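You operate a simulated robot arm through the tools that you are given. There is no shell and no other tool.

The job below is to be done with a simulated two-armed robot. You get a single attempt, and the scene is never put back.

## Task
Reset the index disc to the angle on the card.
Fine: loosen the clamp and park the pin in its rest first; pin and clamp the disc again after.

Only the result counts: the job must be done as asked and must still hold three seconds after the hand-in. Knocking over, shifting, dropping, spilling or breaking anything else fails it.

## Robot
Two 7-joint arms with fingered hands on one trunk that stands fixed in place. Base frame: the origin is at the foot of the trunk, x ahead of it, y to its left, z up; the work surface is at about z = 740. Readings come in mm, degrees, newtons and seconds.
The left shoulder is at [87, 187, 1105], the right one opposite. With the tool pointing down near the work surface each hand reaches from about 100 to 820 mm from the base axis, measured 20 degrees to its own side. Payload 3.6 kg a hand.
The TCP of each hand is the grasp point between the finger pads, 26 mm short of the fingertips. In the tool frame z runs along the fingers and y along their closing line. The gripper opens to 88 mm; its body begins 30 mm behind the TCP. The gripper is a hand of 3 fingers: y runs from the thumb to the fingers, the wrist lies at [-17, -98, -164] in the tool frame, and closing takes about 1.5 s.
Orientation is told as [roll, pitch, yaw] about the base's x, y, z axes, in that order, counted from this pose: with the fingers straight down and the wrist toward the robot, the tool's x, y and z point along [0, 1, 0], [1, 0, 0] and [0, 0, -1] of the base frame.

## Interface
- The arms move only by the tool arm_command. It takes "left_deltas", "right_deltas" or both (then of equal length, played together; a hand with none holds still); each is a list of rows, each an object (a shift or turn left out is 0, a gripper value left out holds the last) with "turn": the turn, a rotation vector about the base's x, y, z in degrees, a list of three; "travel": the shift along the base's x, y, z in mm, a list of three. In form: [{"turn": [rx, ry, rz], "travel": [x, y, z]}, ...]. A call has 1 to 20 rows; each row shifts and turns the commanded pose from where the row before left it. "left_jaw" and "right_jaw" are, for a hand that has rows, the opening in per cent of the stroke, from 0 (shut) to 100 (fully open), set as the call begins (left out, the last holds). A row lasts 0.2 s, in which the tool goes at most 50 mm and 8.6 degrees; a call with a longer step from one row to the next is refused whole, and so is a gripper value outside its range. A pose out of reach is approached as far as the arm can. The call stops where the force on the tool passes 70 N (or 10 N more than at its start, if that is more) or the arm is blocked; 0.2 s more then pass. Each finger travels about 153 mm/s and halts on what it meets, pressing with about 29 N; the grip force reading is that of the motor and also rises with nothing between the fingers. The clock runs only during rows and for 0.2 s after the last one: add rows that do not move to give the fingers time. It gives the time, the measured TCP pose, the force on the tool (base axes), the opening and the grip force at its end, in the units of the frame above (readings bear some noise), with the torque about the TCP (base axes, N m) and any sound that the robot's microphone picked up.
- Cameras (640 x 400 px; columns grow to the right, rows downward): "scene" is now at [236.7, 51.6, 1045.4]; the picture's right is [0.59, -0.81, 0.00], its down [0.03, 0.02, -1.00] and it looks along [0.81, 0.59, 0.04] (base axes); focal length 214 px, centre (320, 200). "left" rides on the left gripper at [-56, -80, -102] in its tool frame; the picture's right is [-0.73, -0.32, 0.60], its down [0.62, -0.66, 0.41] and it looks along [0.27, 0.68, 0.69] (tool axes); focal length 247 px, centre (320, 200). "right" rides on the right gripper at [56, -80, -102] in its tool frame; the picture's right is [-0.73, 0.32, -0.60], its down [-0.62, -0.67, 0.41] and it looks along [-0.27, 0.67, 0.69] (tool axes); focal length 247 px, centre (320, 200). There is no depth. A picture from a camera that has moved, and an enlarged one, comes with that camera's place and axes in the base frame and with its lens.
- camera(camera): a new picture of that camera. It takes no simulated time.
- slide_trunk(by): moves the trunk up (or, below 0, down) by that many mm; the arms and the scene camera ride with it, the base frame stays. It gives what a move gives, with no picture.
- move_fingers(fingers, thumb_bend, thumb_turn, hand): sets how far each is bent, from 0 (flat) to 100 (curled in); at 30 the hand is open as for a grip, at 70 the pads meet at the TCP. One left out holds its place. A second passes; each finger stops where it meets its share of the squeeze, and holds until it gets a number again. A gripper value or a shape takes the hand back. It gives what a move gives, with no picture; readings hold the bend of each and the force on the fingers (four entries, about 0 where the hand has none), thumb and palm. thumb_turn goes from beside the hand (0) to across from the fingers (100), as for a grip.
- grasp_type(shape, hand): the hand has 3 fingers and takes this shape, open, in about a second: jaw (thumb against the fingers, like two jaws); tri (thumb and two fingers); tip (a fingertip pinch); poke (one finger out to press); point (the index stretched); flat (the hand flat); cup (the hand cupped); fist (a fist). The gripper value then closes the fingers along that shape, each until it touches; the sizes above hold for jaw. It gives what a move gives, with no picture.
- aim_head(pan, tilt): turns the head with the scene camera to pan (to the left, within 60 degrees either way) and tilt (down, from -29 to 69), counted from straight ahead of the robot (the tilt from the chest, where the trunk bows). It gives what a move gives.
- close_up(camera, box): a new picture of the part [left, top, right, bottom] of that camera's present view, enlarged. It takes no simulated time.
- sign_off(): hands the job in; it is judged then, once.

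Nothing tells you positions but the pictures and the camera data. Unless the task says otherwise, let go and move clear before handing in.

The tools are called after ">>>" as a command line: name --argument value ..., lists and objects as JSON in quotes. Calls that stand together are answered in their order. arm_command: Moves the arms, as the interface text tells. Its arguments: {"type":"object","properties":{"left_deltas":{"type":"array","items":{"type":"object","properties":{"turn":{"type":"array","items":{"type":"number"}},"travel":{"type":"array","items":{"type":"number"}}}}},"left_jaw":{"type":"number"},"right_deltas":{"type":"array","items":{"type":"object","properties":{"turn":{"type":"array","items":{"type":"number"}},"travel":{"type":"array","items":{"type":"number"}}}}},"right_jaw":{"type":"number"}},"required":[]} The other tools are called the same way: slide_trunk (by) moves the trunk up or down; grasp_type (shape, hand) gives the hand a shape; move_fingers (fingers, thumb_bend, thumb_turn, hand) moves the fingers one by one; aim_head (pan, tilt) turns the head that bears the scene camera; camera (camera) takes a picture; close_up (camera, box) takes an enlarged picture of a part of a camera's view; sign_off () hands the job in.

At the start:

```text
time: 0.0
left_ee_pos: [333.1, 452.2, 1080.7]
left_tcp_rot: [0.0, 0.0, -0.1]
left_contact_force: [-0.4, 0.6, -0.3]
left_ft_torque: [0.01, 0.02, -0.02]
left_gripper_width: 87.7
left_grip_force: 0.0
left_shape: jaw
left_bend: [30.0, 30.0, 98.0]
left_finger forces: [0.0, 0.0, 0.1, 0.1, 0.1, 0.0]
right_ee_pos: [412.5, 13.7, 1086.0]
right_tcp_rot: [-0.1, 0.0, 0.0]
right_contact_force: [0.5, -0.3, 0.1]
right_ft_torque: [-0.01, 0.02, 0.01]
right_gripper_width: 87.8
right_grip_force: 0.0
right_shape: jaw
right_bend: [30.0, 30.0, 98.0]
right_finger forces: [0.0, 0.0, 0.0, 0.0, 0.0, 0.1]
trunk travel left (down, up): [-250.0, 507.0]
head pan, tilt (commanded): [36.0, -2.2]
```

scene: 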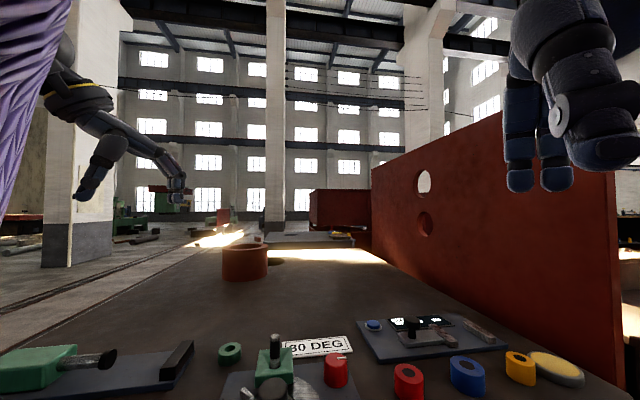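
right: 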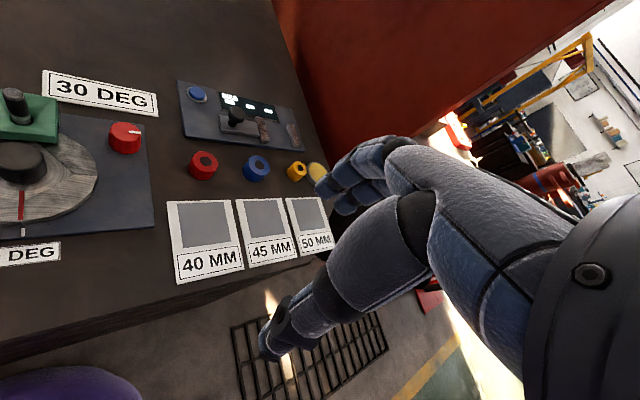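
left: 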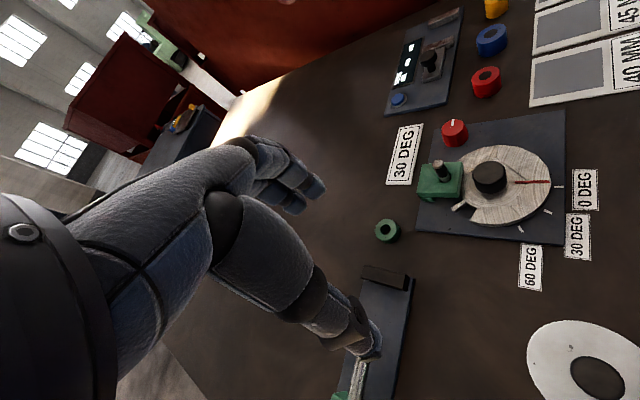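

I see an index disc fixture on a plate near the robot with a red line at 0 DEG, a green block with a pin, a red knob (probably the clamp), and a "30 DEG" card. I'll look closer by turning the head down first.

>>> aim_head --pan 20 --tilt 50

>>> close_up --camera "left" --box '[360, 80, 640, 320]'

>>> close_up --camera "right" --box '[0, 50, 330, 290]'

```text
time: 1.2
left_ee_pos: [333.1, 453.2, 1079.4]
left_tcp_rot: [0.0, -0.1, 0.0]
left_contact_force: [-0.7, 0.0, 0.6]
left_ft_torque: [-0.01, -0.03, -0.04]
left_gripper_width: 87.8
left_grip_force: 0.2
left_shape: jaw
left_bend: [30.0, 30.0, 98.0]
left_finger forces: [0.1, 0.0, 0.0, 0.1, 0.0, 0.0]
right_ee_pos: [413.6, 14.7, 1084.5]
right_tcp_rot: [-0.1, 0.1, 0.0]
right_contact_force: [-0.1, -0.3, 1.0]
right_ft_torque: [0.01, 0.0, 0.0]
right_gripper_width: 87.7
right_grip_force: 0.1
right_shape: jaw
right_bend: [30.0, 30.0, 98.0]
right_finger forces: [0.0, 0.1, 0.0, 0.1, 0.0, 0.0]
trunk travel left (down, up): [-250.0, 507.0]
head pan, tilt (commanded): [20.0, 50.0]
```

```text
1.67 times, centred on (500, 200) of left
camera zoom: at [253.8, 397.4, 1182.2], right [-0.32, -0.73, -0.6], down [-0.66, 0.62, -0.41], along [0.68, 0.27, -0.69], focal length 412 px, centre (20, 200)
```

zoom: 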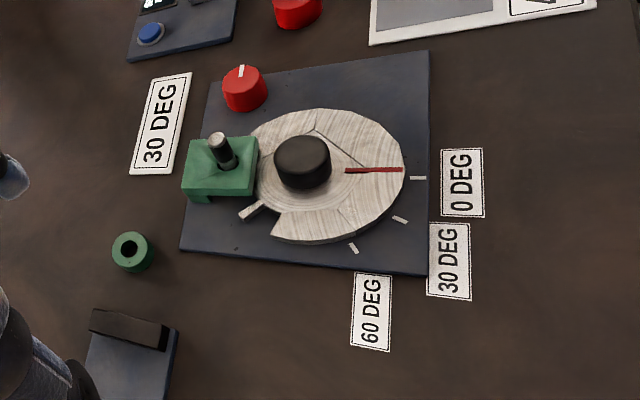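

```text
1.67 times, centred on (165, 170) of right
camera zoom: at [332.1, 70.8, 1188.1], right [0.32, -0.73, 0.6], down [-0.67, -0.62, -0.41], along [0.67, -0.27, -0.69], focal length 412 px, centre (578, 250)
```

zoom: 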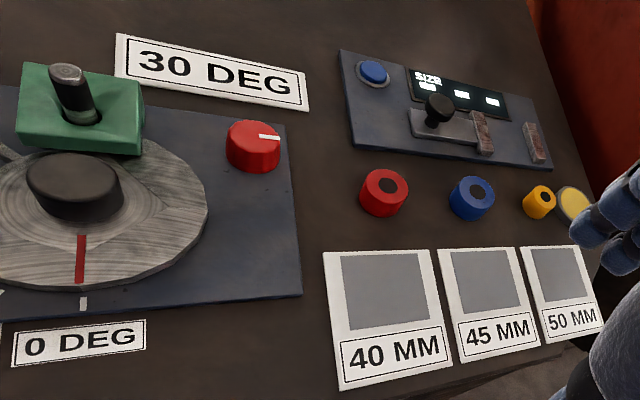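

>>> camera --camera "scene"

```text
taken
camera scene: at [237.0, 25.7, 964.2], right [0.34, -0.94, 0.0], down [-0.72, -0.26, -0.64], along [0.6, 0.22, -0.77], focal length 214 px, centre (320, 200)
```

scene: 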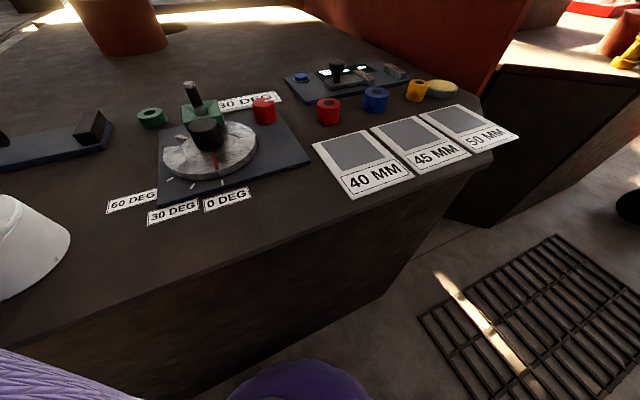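

>>> close_up --camera "scene" --box '[100, 60, 340, 220]'

>>> aim_head --pan 35 --tilt 50

```text
2.50 times, centred on (220, 140) of scene
camera zoom: at [237.0, 25.7, 964.2], right [0.34, -0.94, 0.0], down [-0.72, -0.26, -0.64], along [0.6, 0.22, -0.77], focal length 536 px, centre (570, 350)
```

zoom: 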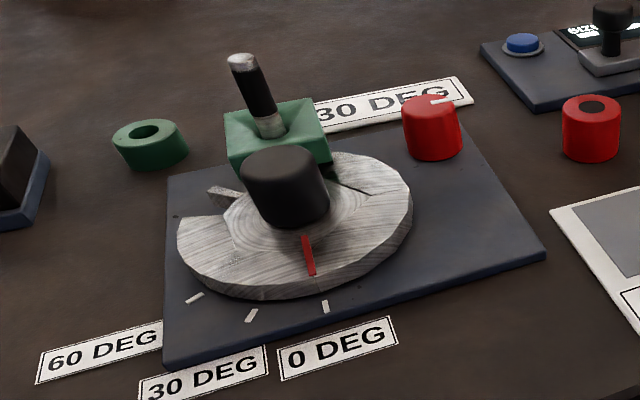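

```text
time: 2.0
left_ee_pos: [334.3, 453.2, 1080.8]
left_tcp_rot: [0.0, 0.0, 0.0]
left_contact_force: [-0.1, -1.1, 0.2]
left_ft_torque: [-0.01, -0.05, -0.02]
left_gripper_width: 87.9
left_grip_force: 0.1
left_shape: jaw
left_bend: [30.0, 30.0, 98.0]
left_finger forces: [0.0, 0.0, 0.1, 0.0, 0.1, 0.0]
right_ee_pos: [412.2, 13.9, 1085.9]
right_tcp_rot: [0.0, 0.0, 0.1]
right_contact_force: [0.2, 0.4, 0.4]
right_ft_torque: [0.01, -0.01, 0.01]
right_gripper_width: 87.8
right_grip_force: 0.1
right_shape: jaw
right_bend: [30.0, 30.0, 98.0]
right_finger forces: [0.0, 0.0, 0.0, 0.0, 0.0, 0.0]
trunk travel left (down, up): [-250.0, 507.0]
head pan, tilt (commanded): [35.0, 50.0]
```

>>> camera --camera "scene"

>>> close_up --camera "scene" --box '[180, 60, 420, 220]'

>>> close_up --camera "left" --box '[400, 100, 600, 260]'

>>> close_up --camera "right" --box '[0, 60, 160, 240]'

```text
taken
camera scene: at [227.7, 43.4, 964.2], right [0.57, -0.82, 0.0], down [-0.63, -0.44, -0.64], along [0.53, 0.37, -0.77], focal length 214 px, centre (320, 200)
```

scene: 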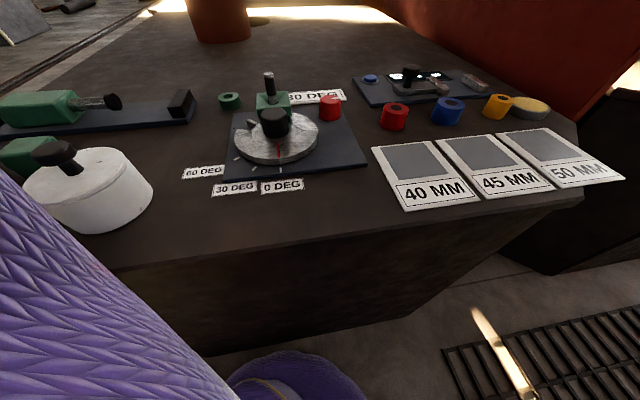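

```text
2.50 times, centred on (300, 140) of scene
camera zoom: at [227.7, 43.4, 964.2], right [0.57, -0.82, 0.0], down [-0.63, -0.44, -0.64], along [0.53, 0.37, -0.77], focal length 536 px, centre (370, 350)
```

zoom: 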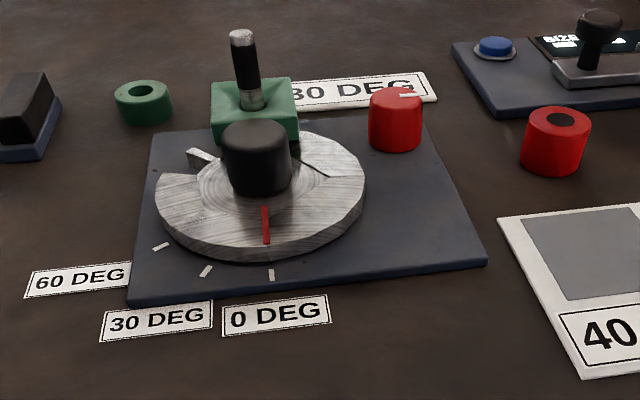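

```text
2.50 times, centred on (500, 180) of left
camera zoom: at [253.8, 397.4, 1182.1], right [-0.32, -0.73, -0.6], down [-0.66, 0.62, -0.41], along [0.68, 0.27, -0.69], focal length 617 px, centre (-130, 250)
```

zoom: 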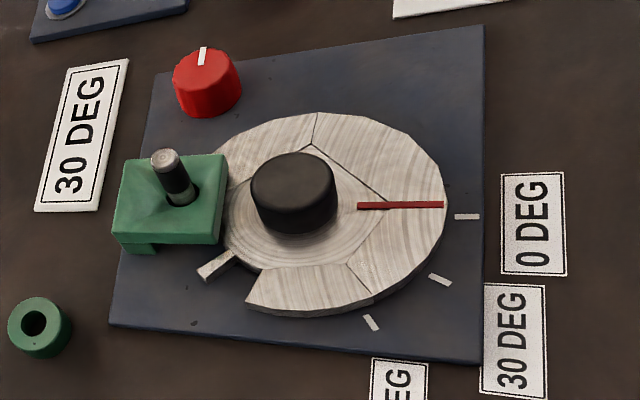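

```text
2.22 times, centred on (80, 150) of right
camera zoom: at [332.1, 70.8, 1188.1], right [0.32, -0.73, 0.6], down [-0.67, -0.62, -0.41], along [0.67, -0.27, -0.69], focal length 549 px, centre (853, 311)
```

zoom: 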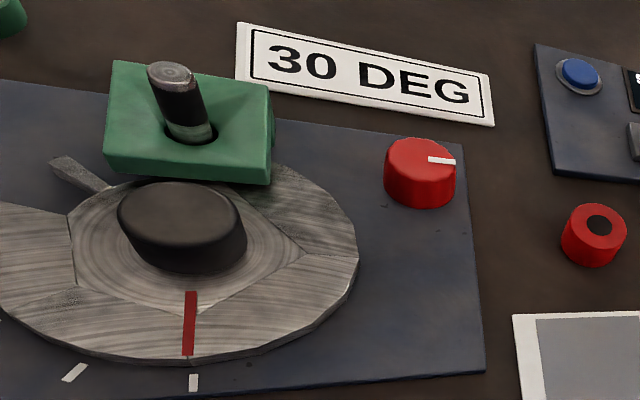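

The fixture stands rotated about 45°: the hub knob is near (448, 286), the pin near (497, 332), the red clamp knob near (571, 256), and a green ring that may be the rest near (502, 468). I'll zoom in on the details before moving anything.

>>> close_up --camera "left" --box '[425, 140, 505, 190]'

>>> close_up --camera "left" --box '[450, 140, 578, 220]'

>>> close_up --camera "left" --box '[360, 200, 424, 240]'

>>> close_up --camera "left" --box '[422, 105, 486, 145]'

>>> close_up --camera "scene" --box '[200, 65, 360, 165]'

>>> close_up --camera "scene" --box '[0, 60, 240, 210]'

```text
8.00 times, centred on (465, 165) of left
camera zoom: at [253.8, 397.4, 1182.1], right [-0.32, -0.73, -0.6], down [-0.66, 0.62, -0.41], along [0.68, 0.27, -0.69], focal length 1976 px, centre (-840, 480)
```

zoom: 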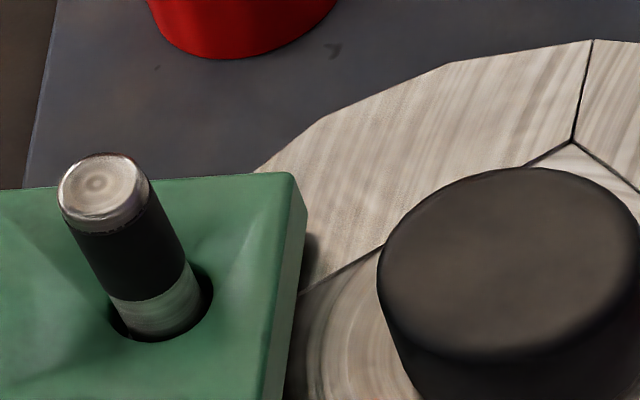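

```text
5.00 times, centred on (514, 180) of left
camera zoom: at [253.8, 397.4, 1182.1], right [-0.32, -0.73, -0.6], down [-0.66, 0.62, -0.41], along [0.68, 0.27, -0.69], focal length 1235 px, centre (-650, 300)
```

zoom: 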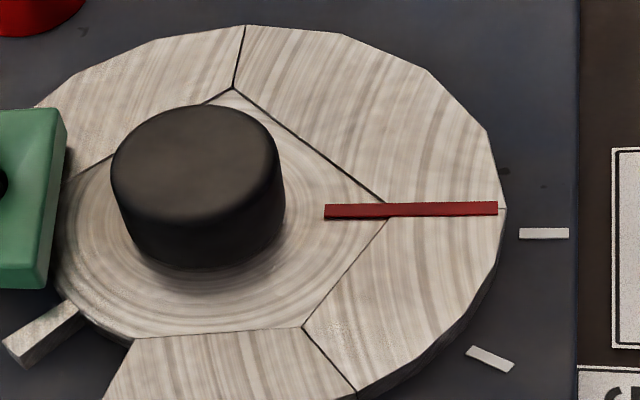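

```text
10.00 times, centred on (392, 220) of left
camera zoom: at [253.8, 397.4, 1182.1], right [-0.32, -0.73, -0.6], down [-0.66, 0.62, -0.41], along [0.68, 0.27, -0.69], focal length 2470 px, centre (-400, 0)
```

zoom: 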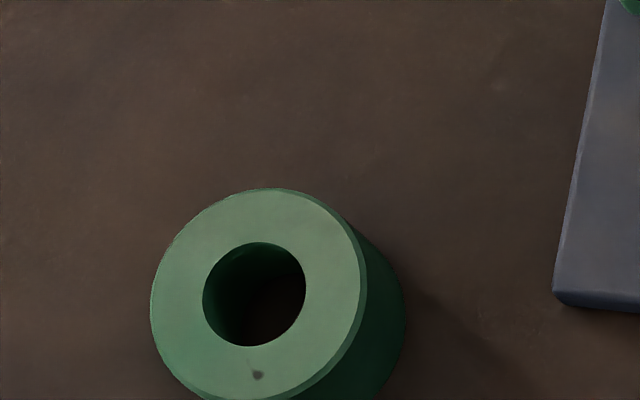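

```text
10.00 times, centred on (454, 125) of left
camera zoom: at [253.8, 397.4, 1182.1], right [-0.32, -0.73, -0.6], down [-0.66, 0.62, -0.41], along [0.68, 0.27, -0.69], focal length 2470 px, centre (-1020, 950)
```

zoom: 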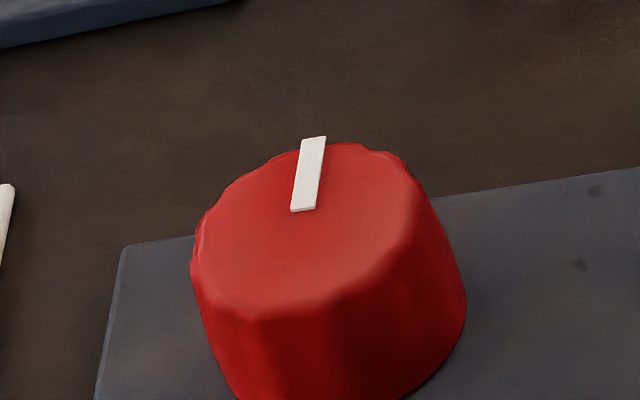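

```text
4.00 times, centred on (280, 115) of scene
camera zoom: at [227.7, 43.4, 964.2], right [0.57, -0.82, 0.0], down [-0.63, -0.44, -0.64], along [0.53, 0.37, -0.77], focal length 858 px, centre (480, 540)
```

zoom: 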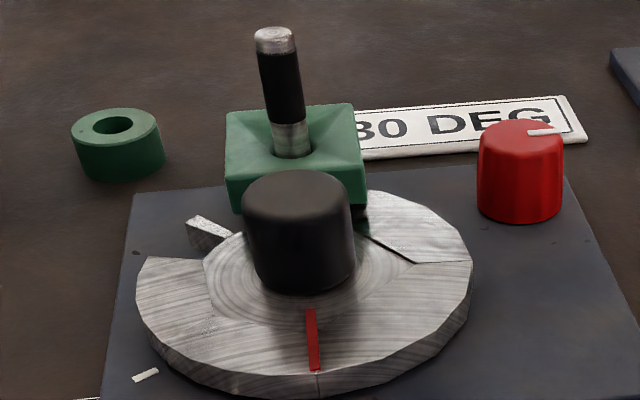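

```text
2.67 times, centred on (120, 135) of scene
camera zoom: at [227.7, 43.4, 964.2], right [0.57, -0.82, 0.0], down [-0.63, -0.44, -0.64], along [0.53, 0.37, -0.77], focal length 572 px, centre (853, 373)
```

zoom: 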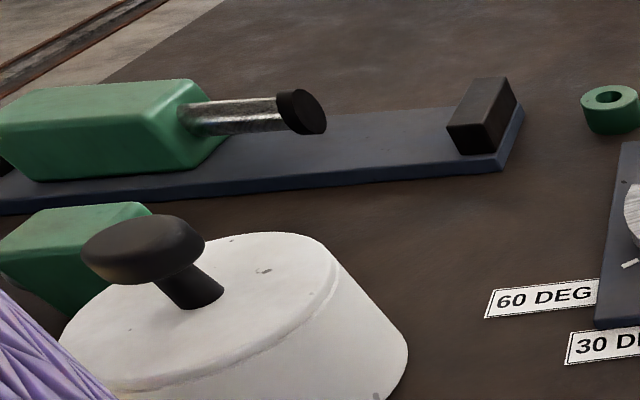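

The disc appears slotted at its rim: the pin sits in the 0 slot, and a rib is visible between the next two slots. The white line on the red clamp knob points to the fixture's right. I'll bring the right hand above the red knob with a high approach and look from there.

>>> arm_command --right_deltas '[{"travel": [27, 40, -15]}, {"travel": [27, 40, -15]}, {"travel": [27, 40, -15]}, {"travel": [27, 40, -25]}, {"travel": [26, 40, -28]}, {"travel": [26, 43, -28]}, {"travel": [0, 0, -40]}, {"travel": [0, 0, 0]}]' --right_jaw 100

```text
refused: row 1 steps farther than a row can; nothing moved
```

The first row was slightly over 50 mm, so I'll take smaller steps.

>>> arm_command --right_deltas '[{"travel": [20, 30, -15]}, {"travel": [20, 30, -15]}, {"travel": [20, 30, -15]}, {"travel": [20, 30, -20]}, {"travel": [20, 30, -20]}, {"travel": [20, 31, -20]}, {"travel": [20, 31, -20]}, {"travel": [20, 31, -20]}, {"travel": [0, 0, -20]}, {"travel": [0, 0, 0]}]' --right_jaw 100

>>> camera --camera "right"

>>> camera --camera "left"

>>> camera --camera "scene"

```text
time: 4.2
left_ee_pos: [333.1, 452.8, 1079.7]
left_tcp_rot: [0.0, 0.0, 0.0]
left_contact_force: [-0.3, 0.8, -0.5]
left_ft_torque: [0.03, 0.0, -0.02]
left_gripper_width: 87.8
left_grip_force: 0.0
left_shape: jaw
left_bend: [30.0, 30.0, 98.0]
left_finger forces: [0.0, 0.0, 0.0, 0.0, 0.0, 0.0]
right_ee_pos: [546.9, 185.9, 910.6]
right_tcp_rot: [-0.1, 0.1, 0.0]
right_contact_force: [-0.1, -0.6, 0.0]
right_ft_torque: [0.0, -0.01, -0.01]
right_gripper_width: 87.9
right_grip_force: 0.1
right_shape: jaw
right_bend: [30.0, 30.0, 98.0]
right_finger forces: [0.0, 0.1, 0.0, 0.1, 0.1, 0.0]
right hand out of reach, approached as far as the arm can: row 6, 7, 8
trunk travel left (down, up): [-250.0, 507.0]
head pan, tilt (commanded): [35.0, 50.0]
```

```text
taken
camera right: at [465.6, 243.1, 1013.4], right [0.32, -0.73, 0.6], down [-0.67, -0.62, -0.41], along [0.68, -0.27, -0.69], focal length 247 px, centre (320, 200)
```

right: 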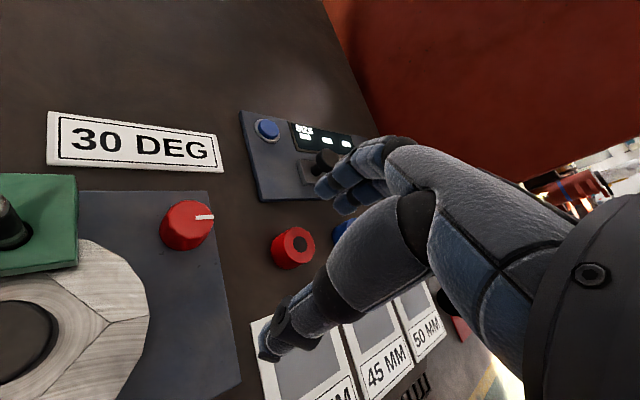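

```text
taken
camera left: at [253.7, 397.4, 1182.2], right [-0.32, -0.73, -0.6], down [-0.66, 0.62, -0.41], along [0.68, 0.27, -0.69], focal length 247 px, centre (320, 200)
```

left: 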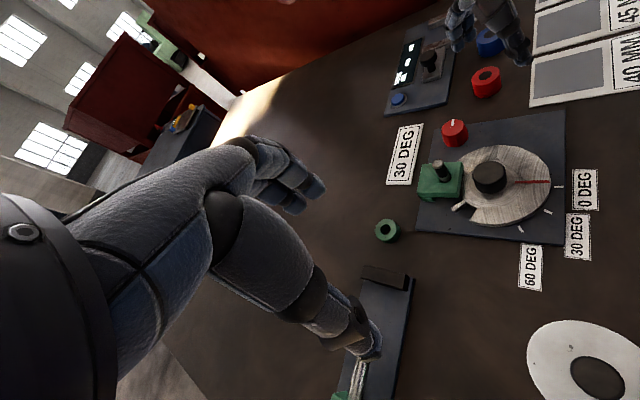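

```text
taken
camera scene: at [227.7, 43.5, 964.2], right [0.57, -0.82, 0.0], down [-0.63, -0.44, -0.64], along [0.53, 0.37, -0.77], focal length 214 px, centre (320, 200)
```

scene: 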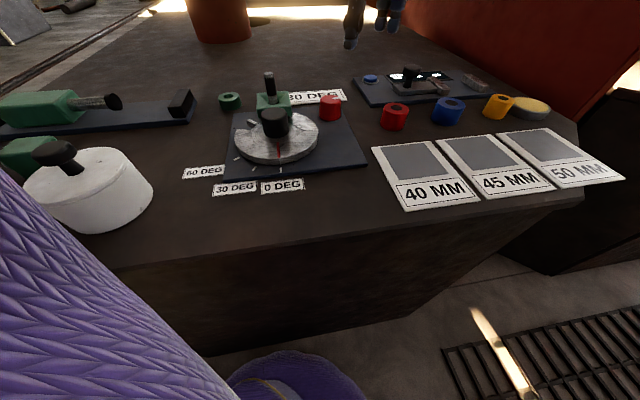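

The right arm can't reach across to the knob, so I'll send it back to its start and use the left hand for everything.

>>> arm_command --right_deltas '[{"travel": [0, 0, 20]}, {"travel": [-20, -31, 20]}, {"travel": [-20, -31, 20]}, {"travel": [-20, -31, 20]}, {"travel": [-20, -30, 20]}, {"travel": [-20, -30, 20]}, {"travel": [-20, -30, 15]}, {"travel": [-20, -30, 15]}, {"travel": [-20, -30, 15]}, {"travel": [0, 0, 0]}]'

```text
time: 6.4
left_ee_pos: [334.0, 454.1, 1079.5]
left_tcp_rot: [0.0, 0.0, 0.1]
left_contact_force: [-0.3, -0.7, 0.0]
left_ft_torque: [0.02, 0.0, 0.01]
left_gripper_width: 87.4
left_grip_force: 0.1
left_shape: jaw
left_bend: [30.0, 30.0, 98.0]
left_finger forces: [0.1, 0.0, 0.0, 0.1, 0.0, 0.0]
right_ee_pos: [384.6, -58.1, 1075.4]
right_tcp_rot: [-0.1, 0.0, 0.0]
right_contact_force: [0.6, 0.3, -0.1]
right_ft_torque: [0.03, 0.01, -0.01]
right_gripper_width: 87.6
right_grip_force: 0.0
right_shape: jaw
right_bend: [30.0, 30.0, 98.0]
right_finger forces: [0.0, 0.1, 0.1, 0.0, 0.1, 0.0]
trunk travel left (down, up): [-250.0, 507.0]
head pan, tilt (commanded): [35.0, 50.0]
```

>>> arm_command --left_deltas '[{"travel": [30, -24.5, -22.5], "turn": [0, 0, -7.5]}, {"travel": [30, -24.5, -22.5], "turn": [0, 0, -7.5]}, {"travel": [30, -24.5, -22.5], "turn": [0, 0, -7.5]}, {"travel": [30, -24.5, -22.5], "turn": [0, 0, -7.5]}, {"travel": [30, -24.5, -22.5], "turn": [0, 0, -7.5]}, {"travel": [30, -24.5, -22.5], "turn": [0, 0, -7.5]}, {"travel": [30, -24.5, -22.5], "turn": [0, 0, -7.5]}, {"travel": [30, -24.5, -22.5], "turn": [0, 0, -7.5]}, {"travel": [0, 0, 0]}]' --left_jaw 100

>>> camera --camera "left"

>>> camera --camera "scene"

>>> camera --camera "right"

```text
time: 8.4
left_ee_pos: [576.1, 256.7, 901.0]
left_tcp_rot: [-0.1, -0.2, -60.0]
left_contact_force: [-0.4, -0.2, -0.4]
left_ft_torque: [0.0, -0.01, -0.01]
left_gripper_width: 87.8
left_grip_force: 0.1
left_shape: jaw
left_bend: [30.0, 30.0, 98.0]
left_finger forces: [0.1, 0.0, 0.0, 0.0, 0.0, 0.0]
right_ee_pos: [385.1, -57.2, 1075.8]
right_tcp_rot: [0.0, 0.0, 0.0]
right_contact_force: [-0.1, -0.3, -0.2]
right_ft_torque: [0.01, 0.01, -0.02]
right_gripper_width: 87.8
right_grip_force: 0.0
right_shape: jaw
right_bend: [30.0, 30.0, 98.0]
right_finger forces: [0.0, 0.0, 0.0, 0.0, 0.0, 0.0]
trunk travel left (down, up): [-250.0, 507.0]
head pan, tilt (commanded): [35.0, 50.0]
```

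```text
taken
camera left: at [486.7, 298.2, 1002.5], right [-0.8, -0.09, -0.6], down [0.21, 0.89, -0.41], along [0.57, -0.45, -0.69], focal length 247 px, centre (320, 200)
```

left: 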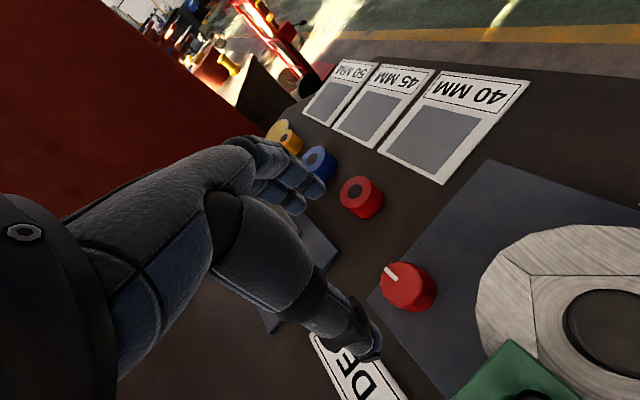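

```text
taken
camera scene: at [227.3, 43.5, 964.3], right [0.57, -0.82, 0.0], down [-0.63, -0.44, -0.64], along [0.53, 0.37, -0.77], focal length 214 px, centre (320, 200)
```

scene: 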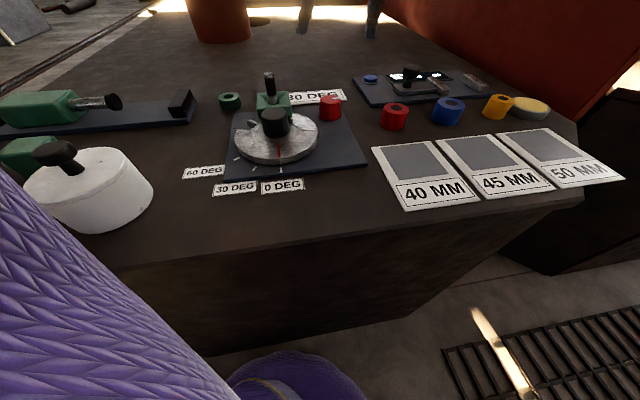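

```text
taken
camera right: at [305.2, -0.3, 1178.1], right [0.32, -0.73, 0.6], down [-0.67, -0.62, -0.41], along [0.68, -0.27, -0.69], focal length 247 px, centre (320, 200)
```

right: 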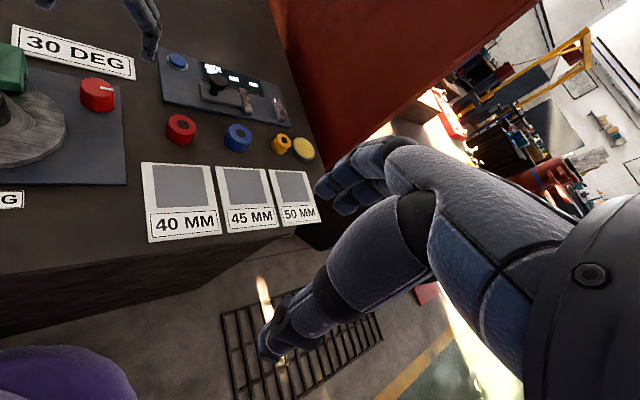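

The left hand is above the red knob. I'll test the yaw range here in free air while looking closer at the knob.

>>> close_up --camera "left" --box '[360, 240, 456, 300]'

>>> aim_head --pan 35 --tilt 30

>>> camera --camera "scene"

>>> arm_command --left_deltas '[{"turn": [0, 0, 8]}, {"turn": [0, 0, 8]}, {"turn": [0, 0, 8]}, {"turn": [0, 0, 8]}, {"turn": [0, 0, 8]}, {"turn": [0, 0, 8]}, {"turn": [0, 0, 8]}, {"turn": [0, 0, 8]}, {"turn": [0, 0, 8]}, {"turn": [0, 0, 8]}, {"turn": [0, 0, 8]}, {"turn": [0, 0, 0]}]'

>>> close_up --camera "scene" --box '[200, 60, 440, 210]'

```text
6.67 times, centred on (408, 270) of left
camera zoom: at [486.7, 298.2, 1002.5], right [-0.8, -0.09, -0.6], down [0.21, 0.89, -0.41], along [0.57, -0.45, -0.69], focal length 1646 px, centre (-267, -267)
```

zoom: 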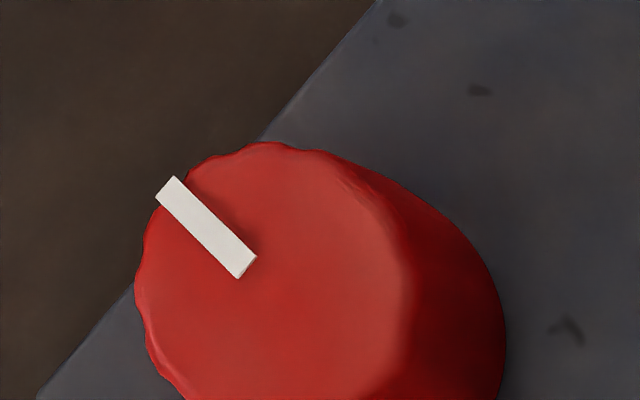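

```text
time: 9.2
left_ee_pos: [574.2, 257.1, 899.5]
left_tcp_rot: [0.1, 0.0, -60.0]
left_contact_force: [-0.7, 0.5, -0.6]
left_ft_torque: [0.02, 0.02, 0.01]
left_gripper_width: 87.9
left_grip_force: 0.0
left_shape: jaw
left_bend: [30.0, 30.0, 98.0]
left_finger forces: [0.0, 0.0, 0.1, 0.0, 0.0, 0.0]
right_ee_pos: [386.0, -57.0, 1074.8]
right_tcp_rot: [0.0, 0.1, -0.1]
right_contact_force: [0.5, -0.2, -1.2]
right_ft_torque: [0.02, 0.03, 0.01]
right_gripper_width: 87.8
right_grip_force: 0.0
right_shape: jaw
right_bend: [30.0, 30.0, 98.0]
right_finger forces: [0.1, 0.0, 0.0, 0.0, 0.0, 0.0]
trunk travel left (down, up): [-250.0, 507.0]
head pan, tilt (commanded): [35.0, 30.0]
```

```text
taken
camera scene: at [238.8, 51.1, 993.6], right [0.57, -0.82, 0.0], down [-0.41, -0.29, -0.87], along [0.71, 0.5, -0.5], focal length 214 px, centre (320, 200)
```

scene: 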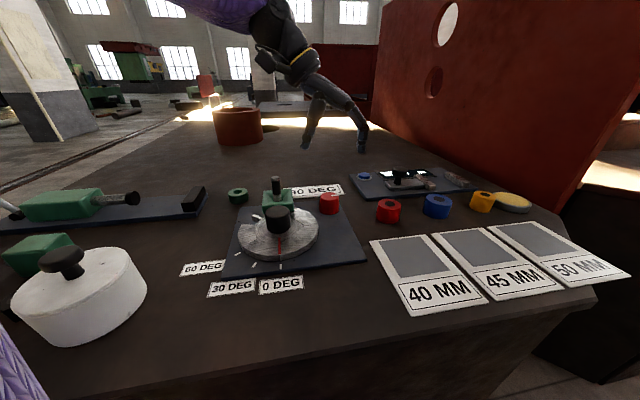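

```text
time: 11.8
left_ee_pos: [573.8, 256.8, 900.6]
left_tcp_rot: [0.0, 0.0, 28.1]
left_contact_force: [0.3, -0.5, -1.2]
left_ft_torque: [0.0, -0.03, 0.0]
left_gripper_width: 88.0
left_grip_force: 0.1
left_shape: jaw
left_bend: [30.0, 30.0, 98.0]
left_finger forces: [0.0, 0.0, 0.0, 0.0, 0.0, 0.1]
right_ee_pos: [386.5, -56.6, 1075.6]
right_tcp_rot: [0.0, 0.1, 0.0]
right_contact_force: [-0.2, 0.9, 0.4]
right_ft_torque: [-0.01, 0.04, 0.03]
right_gripper_width: 88.0
right_grip_force: 0.1
right_shape: jaw
right_bend: [30.0, 30.0, 98.0]
right_finger forces: [0.1, 0.2, 0.0, 0.0, 0.1, 0.0]
trunk travel left (down, up): [-250.0, 507.0]
head pan, tilt (commanded): [35.0, 30.0]
```

```text
2.67 times, centred on (320, 135) of scene
camera zoom: at [238.7, 51.1, 993.7], right [0.57, -0.82, 0.0], down [-0.41, -0.29, -0.87], along [0.71, 0.5, -0.5], focal length 572 px, centre (320, 373)
```

zoom: 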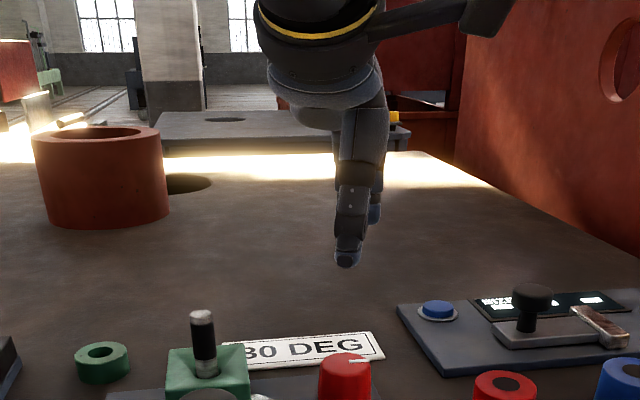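

>>> arm_command --left_deltas '[{"turn": [0, 0, 8]}, {"turn": [0, 0, 8]}, {"turn": [0, 0, 8]}, {"turn": [0, 0, 8]}, {"turn": [0, 0, 0]}]'

>>> camera --camera "scene"

>>> camera --camera "left"

```text
time: 13.0
left_ee_pos: [573.2, 257.5, 900.8]
left_tcp_rot: [0.0, -0.1, 60.0]
left_contact_force: [0.2, -0.4, 0.4]
left_ft_torque: [0.01, -0.01, 0.02]
left_gripper_width: 87.6
left_grip_force: 0.1
left_shape: jaw
left_bend: [30.0, 30.0, 98.0]
left_finger forces: [0.0, 0.0, 0.0, 0.0, 0.0, 0.0]
right_ee_pos: [386.1, -56.2, 1074.9]
right_tcp_rot: [0.0, 0.0, 0.0]
right_contact_force: [0.7, -0.6, -0.4]
right_ft_torque: [0.01, -0.01, 0.01]
right_gripper_width: 87.9
right_grip_force: 0.0
right_shape: jaw
right_bend: [30.0, 30.0, 98.0]
right_finger forces: [0.0, 0.0, 0.0, 0.0, 0.1, 0.0]
trunk travel left (down, up): [-250.0, 507.0]
head pan, tilt (commanded): [35.0, 30.0]
```

```text
taken
camera scene: at [238.6, 51.1, 993.7], right [0.57, -0.82, 0.0], down [-0.41, -0.29, -0.87], along [0.71, 0.5, -0.5], focal length 214 px, centre (320, 200)
```

scene: 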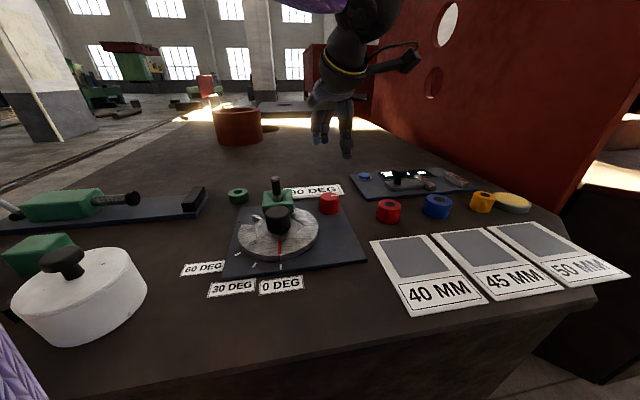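

```text
taken
camera left: at [582.9, 160.4, 1002.3], right [0.48, -0.64, -0.6], down [-0.87, -0.27, -0.41], along [0.1, 0.72, -0.69], focal length 247 px, centre (320, 200)
```

left: 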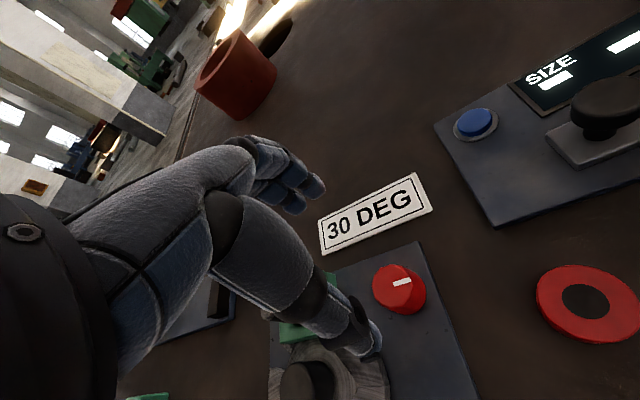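

Yaw works from −60 to +60, so the left hand can make a full quarter turn. I'll go to yaw −30, descend over the red knob and check the clearances before gripping.

>>> arm_command --left_deltas '[{"turn": [0, 0, -8.2]}, {"turn": [0, 0, -8.2]}, {"turn": [0, 0, -8.2]}, {"turn": [0, 0, -8.2]}, {"turn": [0, 0, -8.2]}, {"turn": [0, 0, -8.2]}, {"turn": [0, 0, -8.2]}, {"turn": [0, 0, -8.2]}, {"turn": [0, 0, -8.2]}, {"turn": [0, 0, -8.2]}, {"turn": [0, 0, -8.0], "travel": [-1, 0, -20]}, {"travel": [0, 0, -30]}, {"travel": [0, 0, -30]}, {"travel": [0, 0, -25]}, {"travel": [0, 0, -15]}, {"travel": [0, 0, 0]}]'

>>> camera --camera "scene"

>>> close_up --camera "scene" --box '[220, 120, 420, 245]'

>>> camera --camera "left"

>>> close_up --camera "right" --box '[0, 0, 200, 125]'

```text
time: 16.4
left_ee_pos: [572.2, 256.3, 783.1]
left_tcp_rot: [0.1, -0.3, -29.9]
left_contact_force: [3.7, -2.1, 16.5]
left_ft_torque: [0.38, 0.73, 0.0]
left_gripper_width: 87.7
left_grip_force: 0.1
left_shape: jaw
left_bend: [30.0, 25.0, 98.0]
left_finger forces: [0.1, 0.0, 0.0, 0.0, 14.8, 0.0]
right_ee_pos: [385.6, -56.5, 1075.5]
right_tcp_rot: [0.0, 0.0, 0.0]
right_contact_force: [-0.4, -0.1, -0.5]
right_ft_torque: [0.0, -0.03, -0.01]
right_gripper_width: 87.7
right_grip_force: 0.1
right_shape: jaw
right_bend: [30.0, 30.0, 98.0]
right_finger forces: [0.1, 0.0, 0.0, 0.1, 0.1, 0.0]
trunk travel left (down, up): [-250.0, 507.0]
head pan, tilt (commanded): [35.0, 30.0]
```

```text
taken
camera scene: at [238.3, 50.5, 994.1], right [0.57, -0.82, 0.0], down [-0.41, -0.29, -0.87], along [0.71, 0.5, -0.5], focal length 214 px, centre (320, 200)
```

scene: 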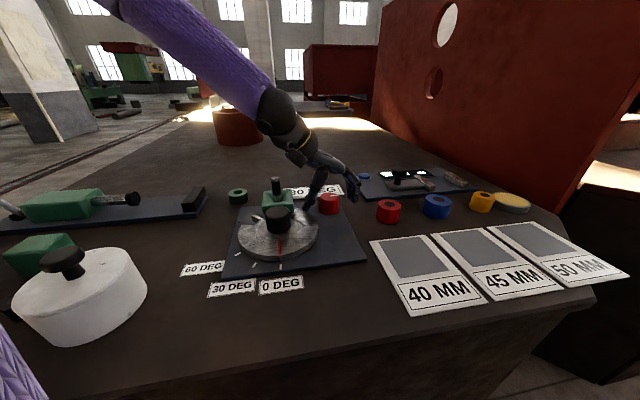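

```text
3.20 times, centred on (320, 182) of scene
camera zoom: at [238.3, 50.5, 994.1], right [0.57, -0.82, 0.0], down [-0.41, -0.29, -0.87], along [0.71, 0.5, -0.5], focal length 686 px, centre (320, 256)
```

zoom: 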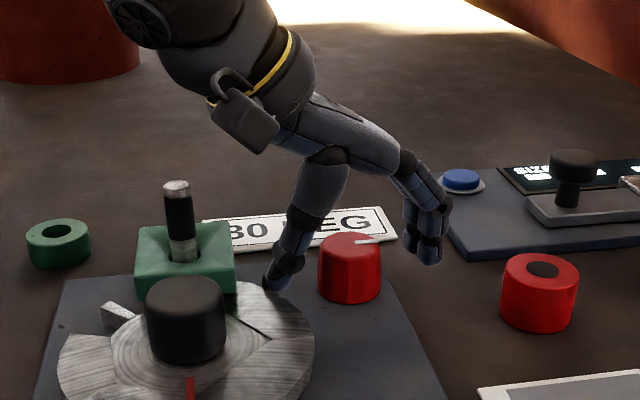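

```text
taken
camera left: at [475.2, 247.0, 884.6], right [-0.64, -0.48, -0.6], down [-0.26, 0.87, -0.41], along [0.72, -0.11, -0.68], focal length 247 px, centre (320, 200)
```

left: 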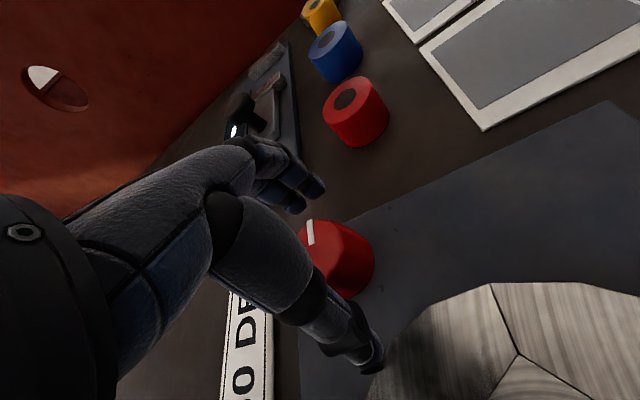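

```text
3.20 times, centred on (100, 62) of right
camera zoom: at [305.0, -1.1, 1178.3], right [0.32, -0.74, 0.6], down [-0.67, -0.62, -0.41], along [0.68, -0.27, -0.69], focal length 790 px, centre (1024, 640)
```

zoom: 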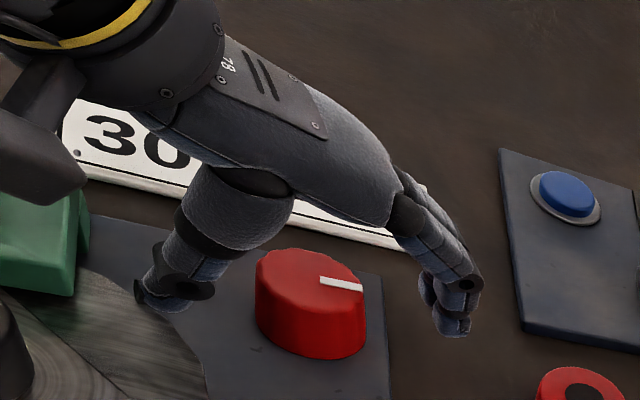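

The thumb touched the disc rim lightly while fully open, so I'll raise, narrow the opening so the thumb clears the disc, and come down again.

>>> arm_command --left_deltas '[{"travel": [0, 0, 12]}, {"travel": [0, 0, 0]}, {"travel": [0, 0, 0]}]' --left_jaw 70

>>> close_up --camera "right" --box '[0, 0, 200, 125]'

>>> close_up --camera "scene" --box '[220, 140, 380, 240]'

```text
time: 17.2
left_ee_pos: [571.3, 257.1, 789.5]
left_tcp_rot: [0.0, 0.1, -30.0]
left_contact_force: [0.1, -0.5, 0.2]
left_ft_torque: [0.0, -0.04, 0.03]
left_gripper_width: 62.1
left_grip_force: 0.1
left_shape: jaw
left_bend: [35.0, 56.0, 99.0]
left_finger forces: [0.1, 0.0, 0.1, 0.0, 0.0, 0.0]
right_ee_pos: [386.5, -56.8, 1074.8]
right_tcp_rot: [0.0, 0.1, 0.0]
right_contact_force: [-0.4, 0.5, 0.4]
right_ft_torque: [0.0, 0.0, -0.01]
right_gripper_width: 87.7
right_grip_force: 0.2
right_shape: jaw
right_bend: [30.0, 30.0, 98.0]
right_finger forces: [0.0, 0.0, 0.1, 0.1, 0.0, 0.1]
trunk travel left (down, up): [-250.0, 507.0]
head pan, tilt (commanded): [35.0, 30.0]
```

```text
3.20 times, centred on (100, 62) of right
camera zoom: at [306.0, -0.3, 1177.6], right [0.32, -0.73, 0.6], down [-0.67, -0.62, -0.41], along [0.67, -0.27, -0.69], focal length 790 px, centre (1024, 640)
```

zoom: 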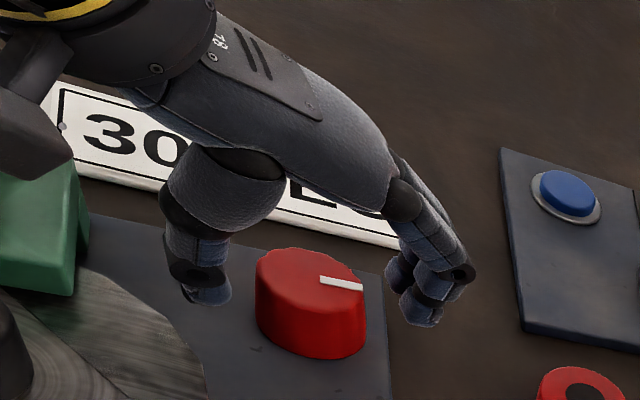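

```text
4.00 times, centred on (300, 190) of scene
camera zoom: at [239.0, 51.1, 993.6], right [0.57, -0.82, 0.0], down [-0.41, -0.29, -0.87], along [0.71, 0.5, -0.5], focal length 858 px, centre (400, 240)
```

zoom: 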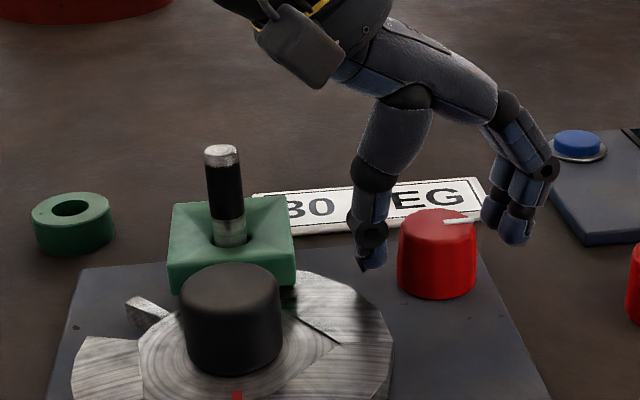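

>>> arm_command --left_deltas '[{"travel": [0, 0, -6]}, {"travel": [0, 0, -6]}, {"travel": [0, 0, 0]}]'

>>> close_up --camera "right" --box '[0, 0, 200, 125]'

>>> close_up --camera "scene" --box '[260, 165, 380, 240]'

```text
time: 18.0
left_ee_pos: [571.9, 257.3, 779.3]
left_tcp_rot: [0.0, 0.0, -30.0]
left_contact_force: [0.6, 0.5, 0.8]
left_ft_torque: [0.0, 0.03, 0.02]
left_gripper_width: 61.8
left_grip_force: 0.1
left_shape: jaw
left_bend: [35.0, 56.0, 99.0]
left_finger forces: [0.0, 0.0, 0.1, 0.0, 0.1, 0.1]
right_ee_pos: [386.1, -58.2, 1074.5]
right_tcp_rot: [0.0, 0.0, 0.1]
right_contact_force: [-1.3, -0.5, -0.2]
right_ft_torque: [0.02, 0.01, 0.0]
right_gripper_width: 87.5
right_grip_force: 0.2
right_shape: jaw
right_bend: [30.0, 30.0, 98.0]
right_finger forces: [0.1, 0.1, 0.0, 0.0, 0.0, 0.0]
trunk travel left (down, up): [-250.0, 507.0]
head pan, tilt (commanded): [35.0, 30.0]
```

```text
3.20 times, centred on (100, 62) of right
camera zoom: at [305.7, -0.3, 1177.8], right [0.32, -0.73, 0.6], down [-0.67, -0.62, -0.41], along [0.67, -0.27, -0.69], focal length 790 px, centre (1024, 640)
```

zoom: 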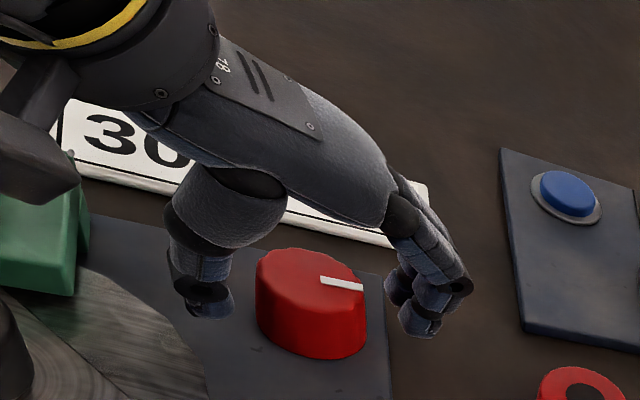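

```text
5.33 times, centred on (320, 202) of scene
camera zoom: at [238.8, 51.1, 993.7], right [0.57, -0.82, 0.0], down [-0.41, -0.29, -0.87], along [0.71, 0.5, -0.5], focal length 1144 px, centre (320, 187)
```

zoom: 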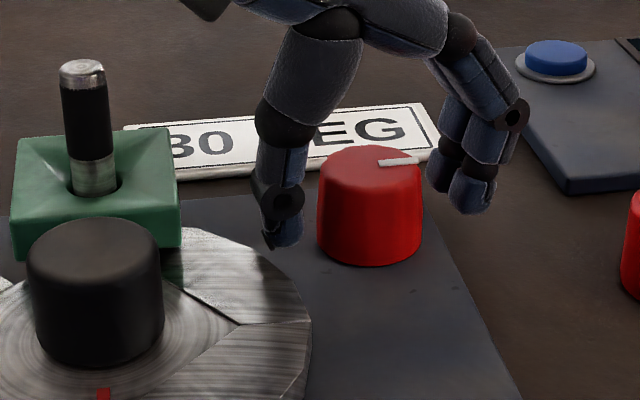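

>>> arm_command --left_deltas '[{"travel": [0, 0, 0]}, {"travel": [0, 0, 0]}, {"travel": [0, 0, 0]}, {"travel": [0, 0, 0]}, {"travel": [0, 0, 0]}, {"travel": [0, 0, 0]}]' --left_jaw 0

>>> close_up --camera "scene" --box '[260, 165, 380, 240]'

```text
time: 19.4
left_ee_pos: [573.0, 259.0, 779.9]
left_tcp_rot: [0.0, 0.0, -30.0]
left_contact_force: [0.5, -0.3, -2.0]
left_ft_torque: [-0.02, -0.04, 0.06]
left_gripper_width: 32.5
left_grip_force: 29.0
left_shape: jaw
left_bend: [53.0, 69.0, 100.0]
left_finger forces: [19.7, 7.0, 0.0, 0.0, 25.4, 0.0]
right_ee_pos: [386.8, -56.0, 1074.8]
right_tcp_rot: [0.0, 0.0, 0.0]
right_contact_force: [-1.1, 0.9, 0.4]
right_ft_torque: [-0.02, 0.0, 0.01]
right_gripper_width: 87.7
right_grip_force: 0.0
right_shape: jaw
right_bend: [30.0, 30.0, 98.0]
right_finger forces: [0.1, 0.0, 0.1, 0.1, 0.0, 0.0]
trunk travel left (down, up): [-250.0, 507.0]
head pan, tilt (commanded): [35.0, 30.0]
```

```text
5.33 times, centred on (320, 202) of scene
camera zoom: at [238.9, 51.2, 993.7], right [0.57, -0.82, 0.0], down [-0.41, -0.29, -0.87], along [0.71, 0.5, -0.5], focal length 1144 px, centre (320, 187)
```

zoom: 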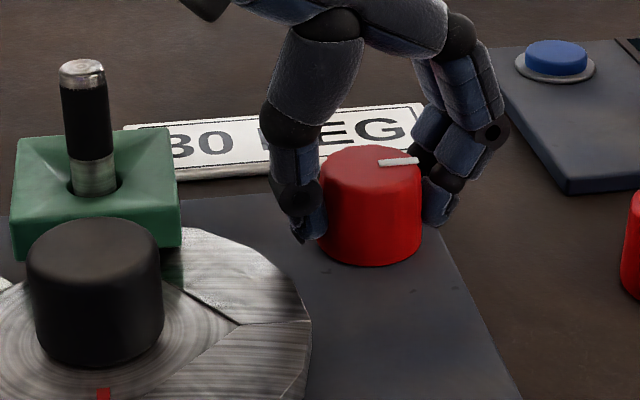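

The knob is gripped firmly at 29 N. I'll turn it counter-clockwise (loosen) a little and watch the torque.

>>> arm_command --left_deltas '[{"turn": [0, 0, 4]}, {"turn": [0, 0, 4]}, {"turn": [0, 0, 4]}, {"turn": [0, 0, 4]}, {"turn": [0, 0, 0]}]'

>>> close_up --camera "scene" --box '[260, 165, 380, 240]'

```text
time: 20.6
left_ee_pos: [572.4, 258.0, 779.8]
left_tcp_rot: [0.0, 0.0, -14.0]
left_contact_force: [-1.7, 2.9, -0.2]
left_ft_torque: [0.0, 0.0, 0.01]
left_gripper_width: 32.0
left_grip_force: 29.0
left_shape: jaw
left_bend: [53.0, 69.0, 100.0]
left_finger forces: [14.8, 12.3, 0.0, 0.0, 27.8, 0.0]
right_ee_pos: [386.2, -57.0, 1074.6]
right_tcp_rot: [-0.1, 0.0, -0.1]
right_contact_force: [-0.2, 0.1, -0.4]
right_ft_torque: [0.0, 0.01, 0.01]
right_gripper_width: 87.9
right_grip_force: 0.1
right_shape: jaw
right_bend: [30.0, 30.0, 98.0]
right_finger forces: [0.0, 0.1, 0.0, 0.1, 0.1, 0.1]
trunk travel left (down, up): [-250.0, 507.0]
head pan, tilt (commanded): [35.0, 30.0]
```

```text
5.33 times, centred on (320, 202) of scene
camera zoom: at [238.6, 51.5, 993.7], right [0.57, -0.82, 0.0], down [-0.41, -0.29, -0.87], along [0.71, 0.5, -0.5], focal length 1144 px, centre (320, 187)
```

zoom: 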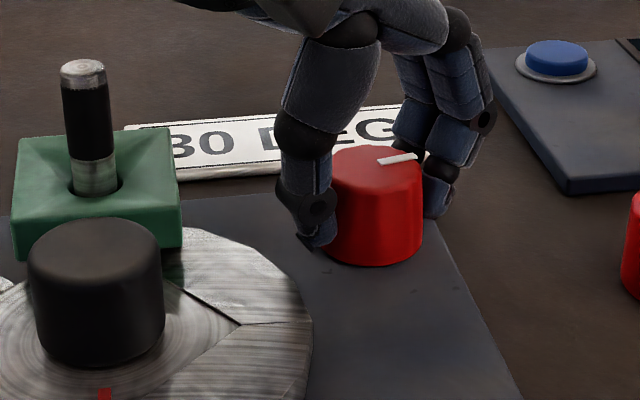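

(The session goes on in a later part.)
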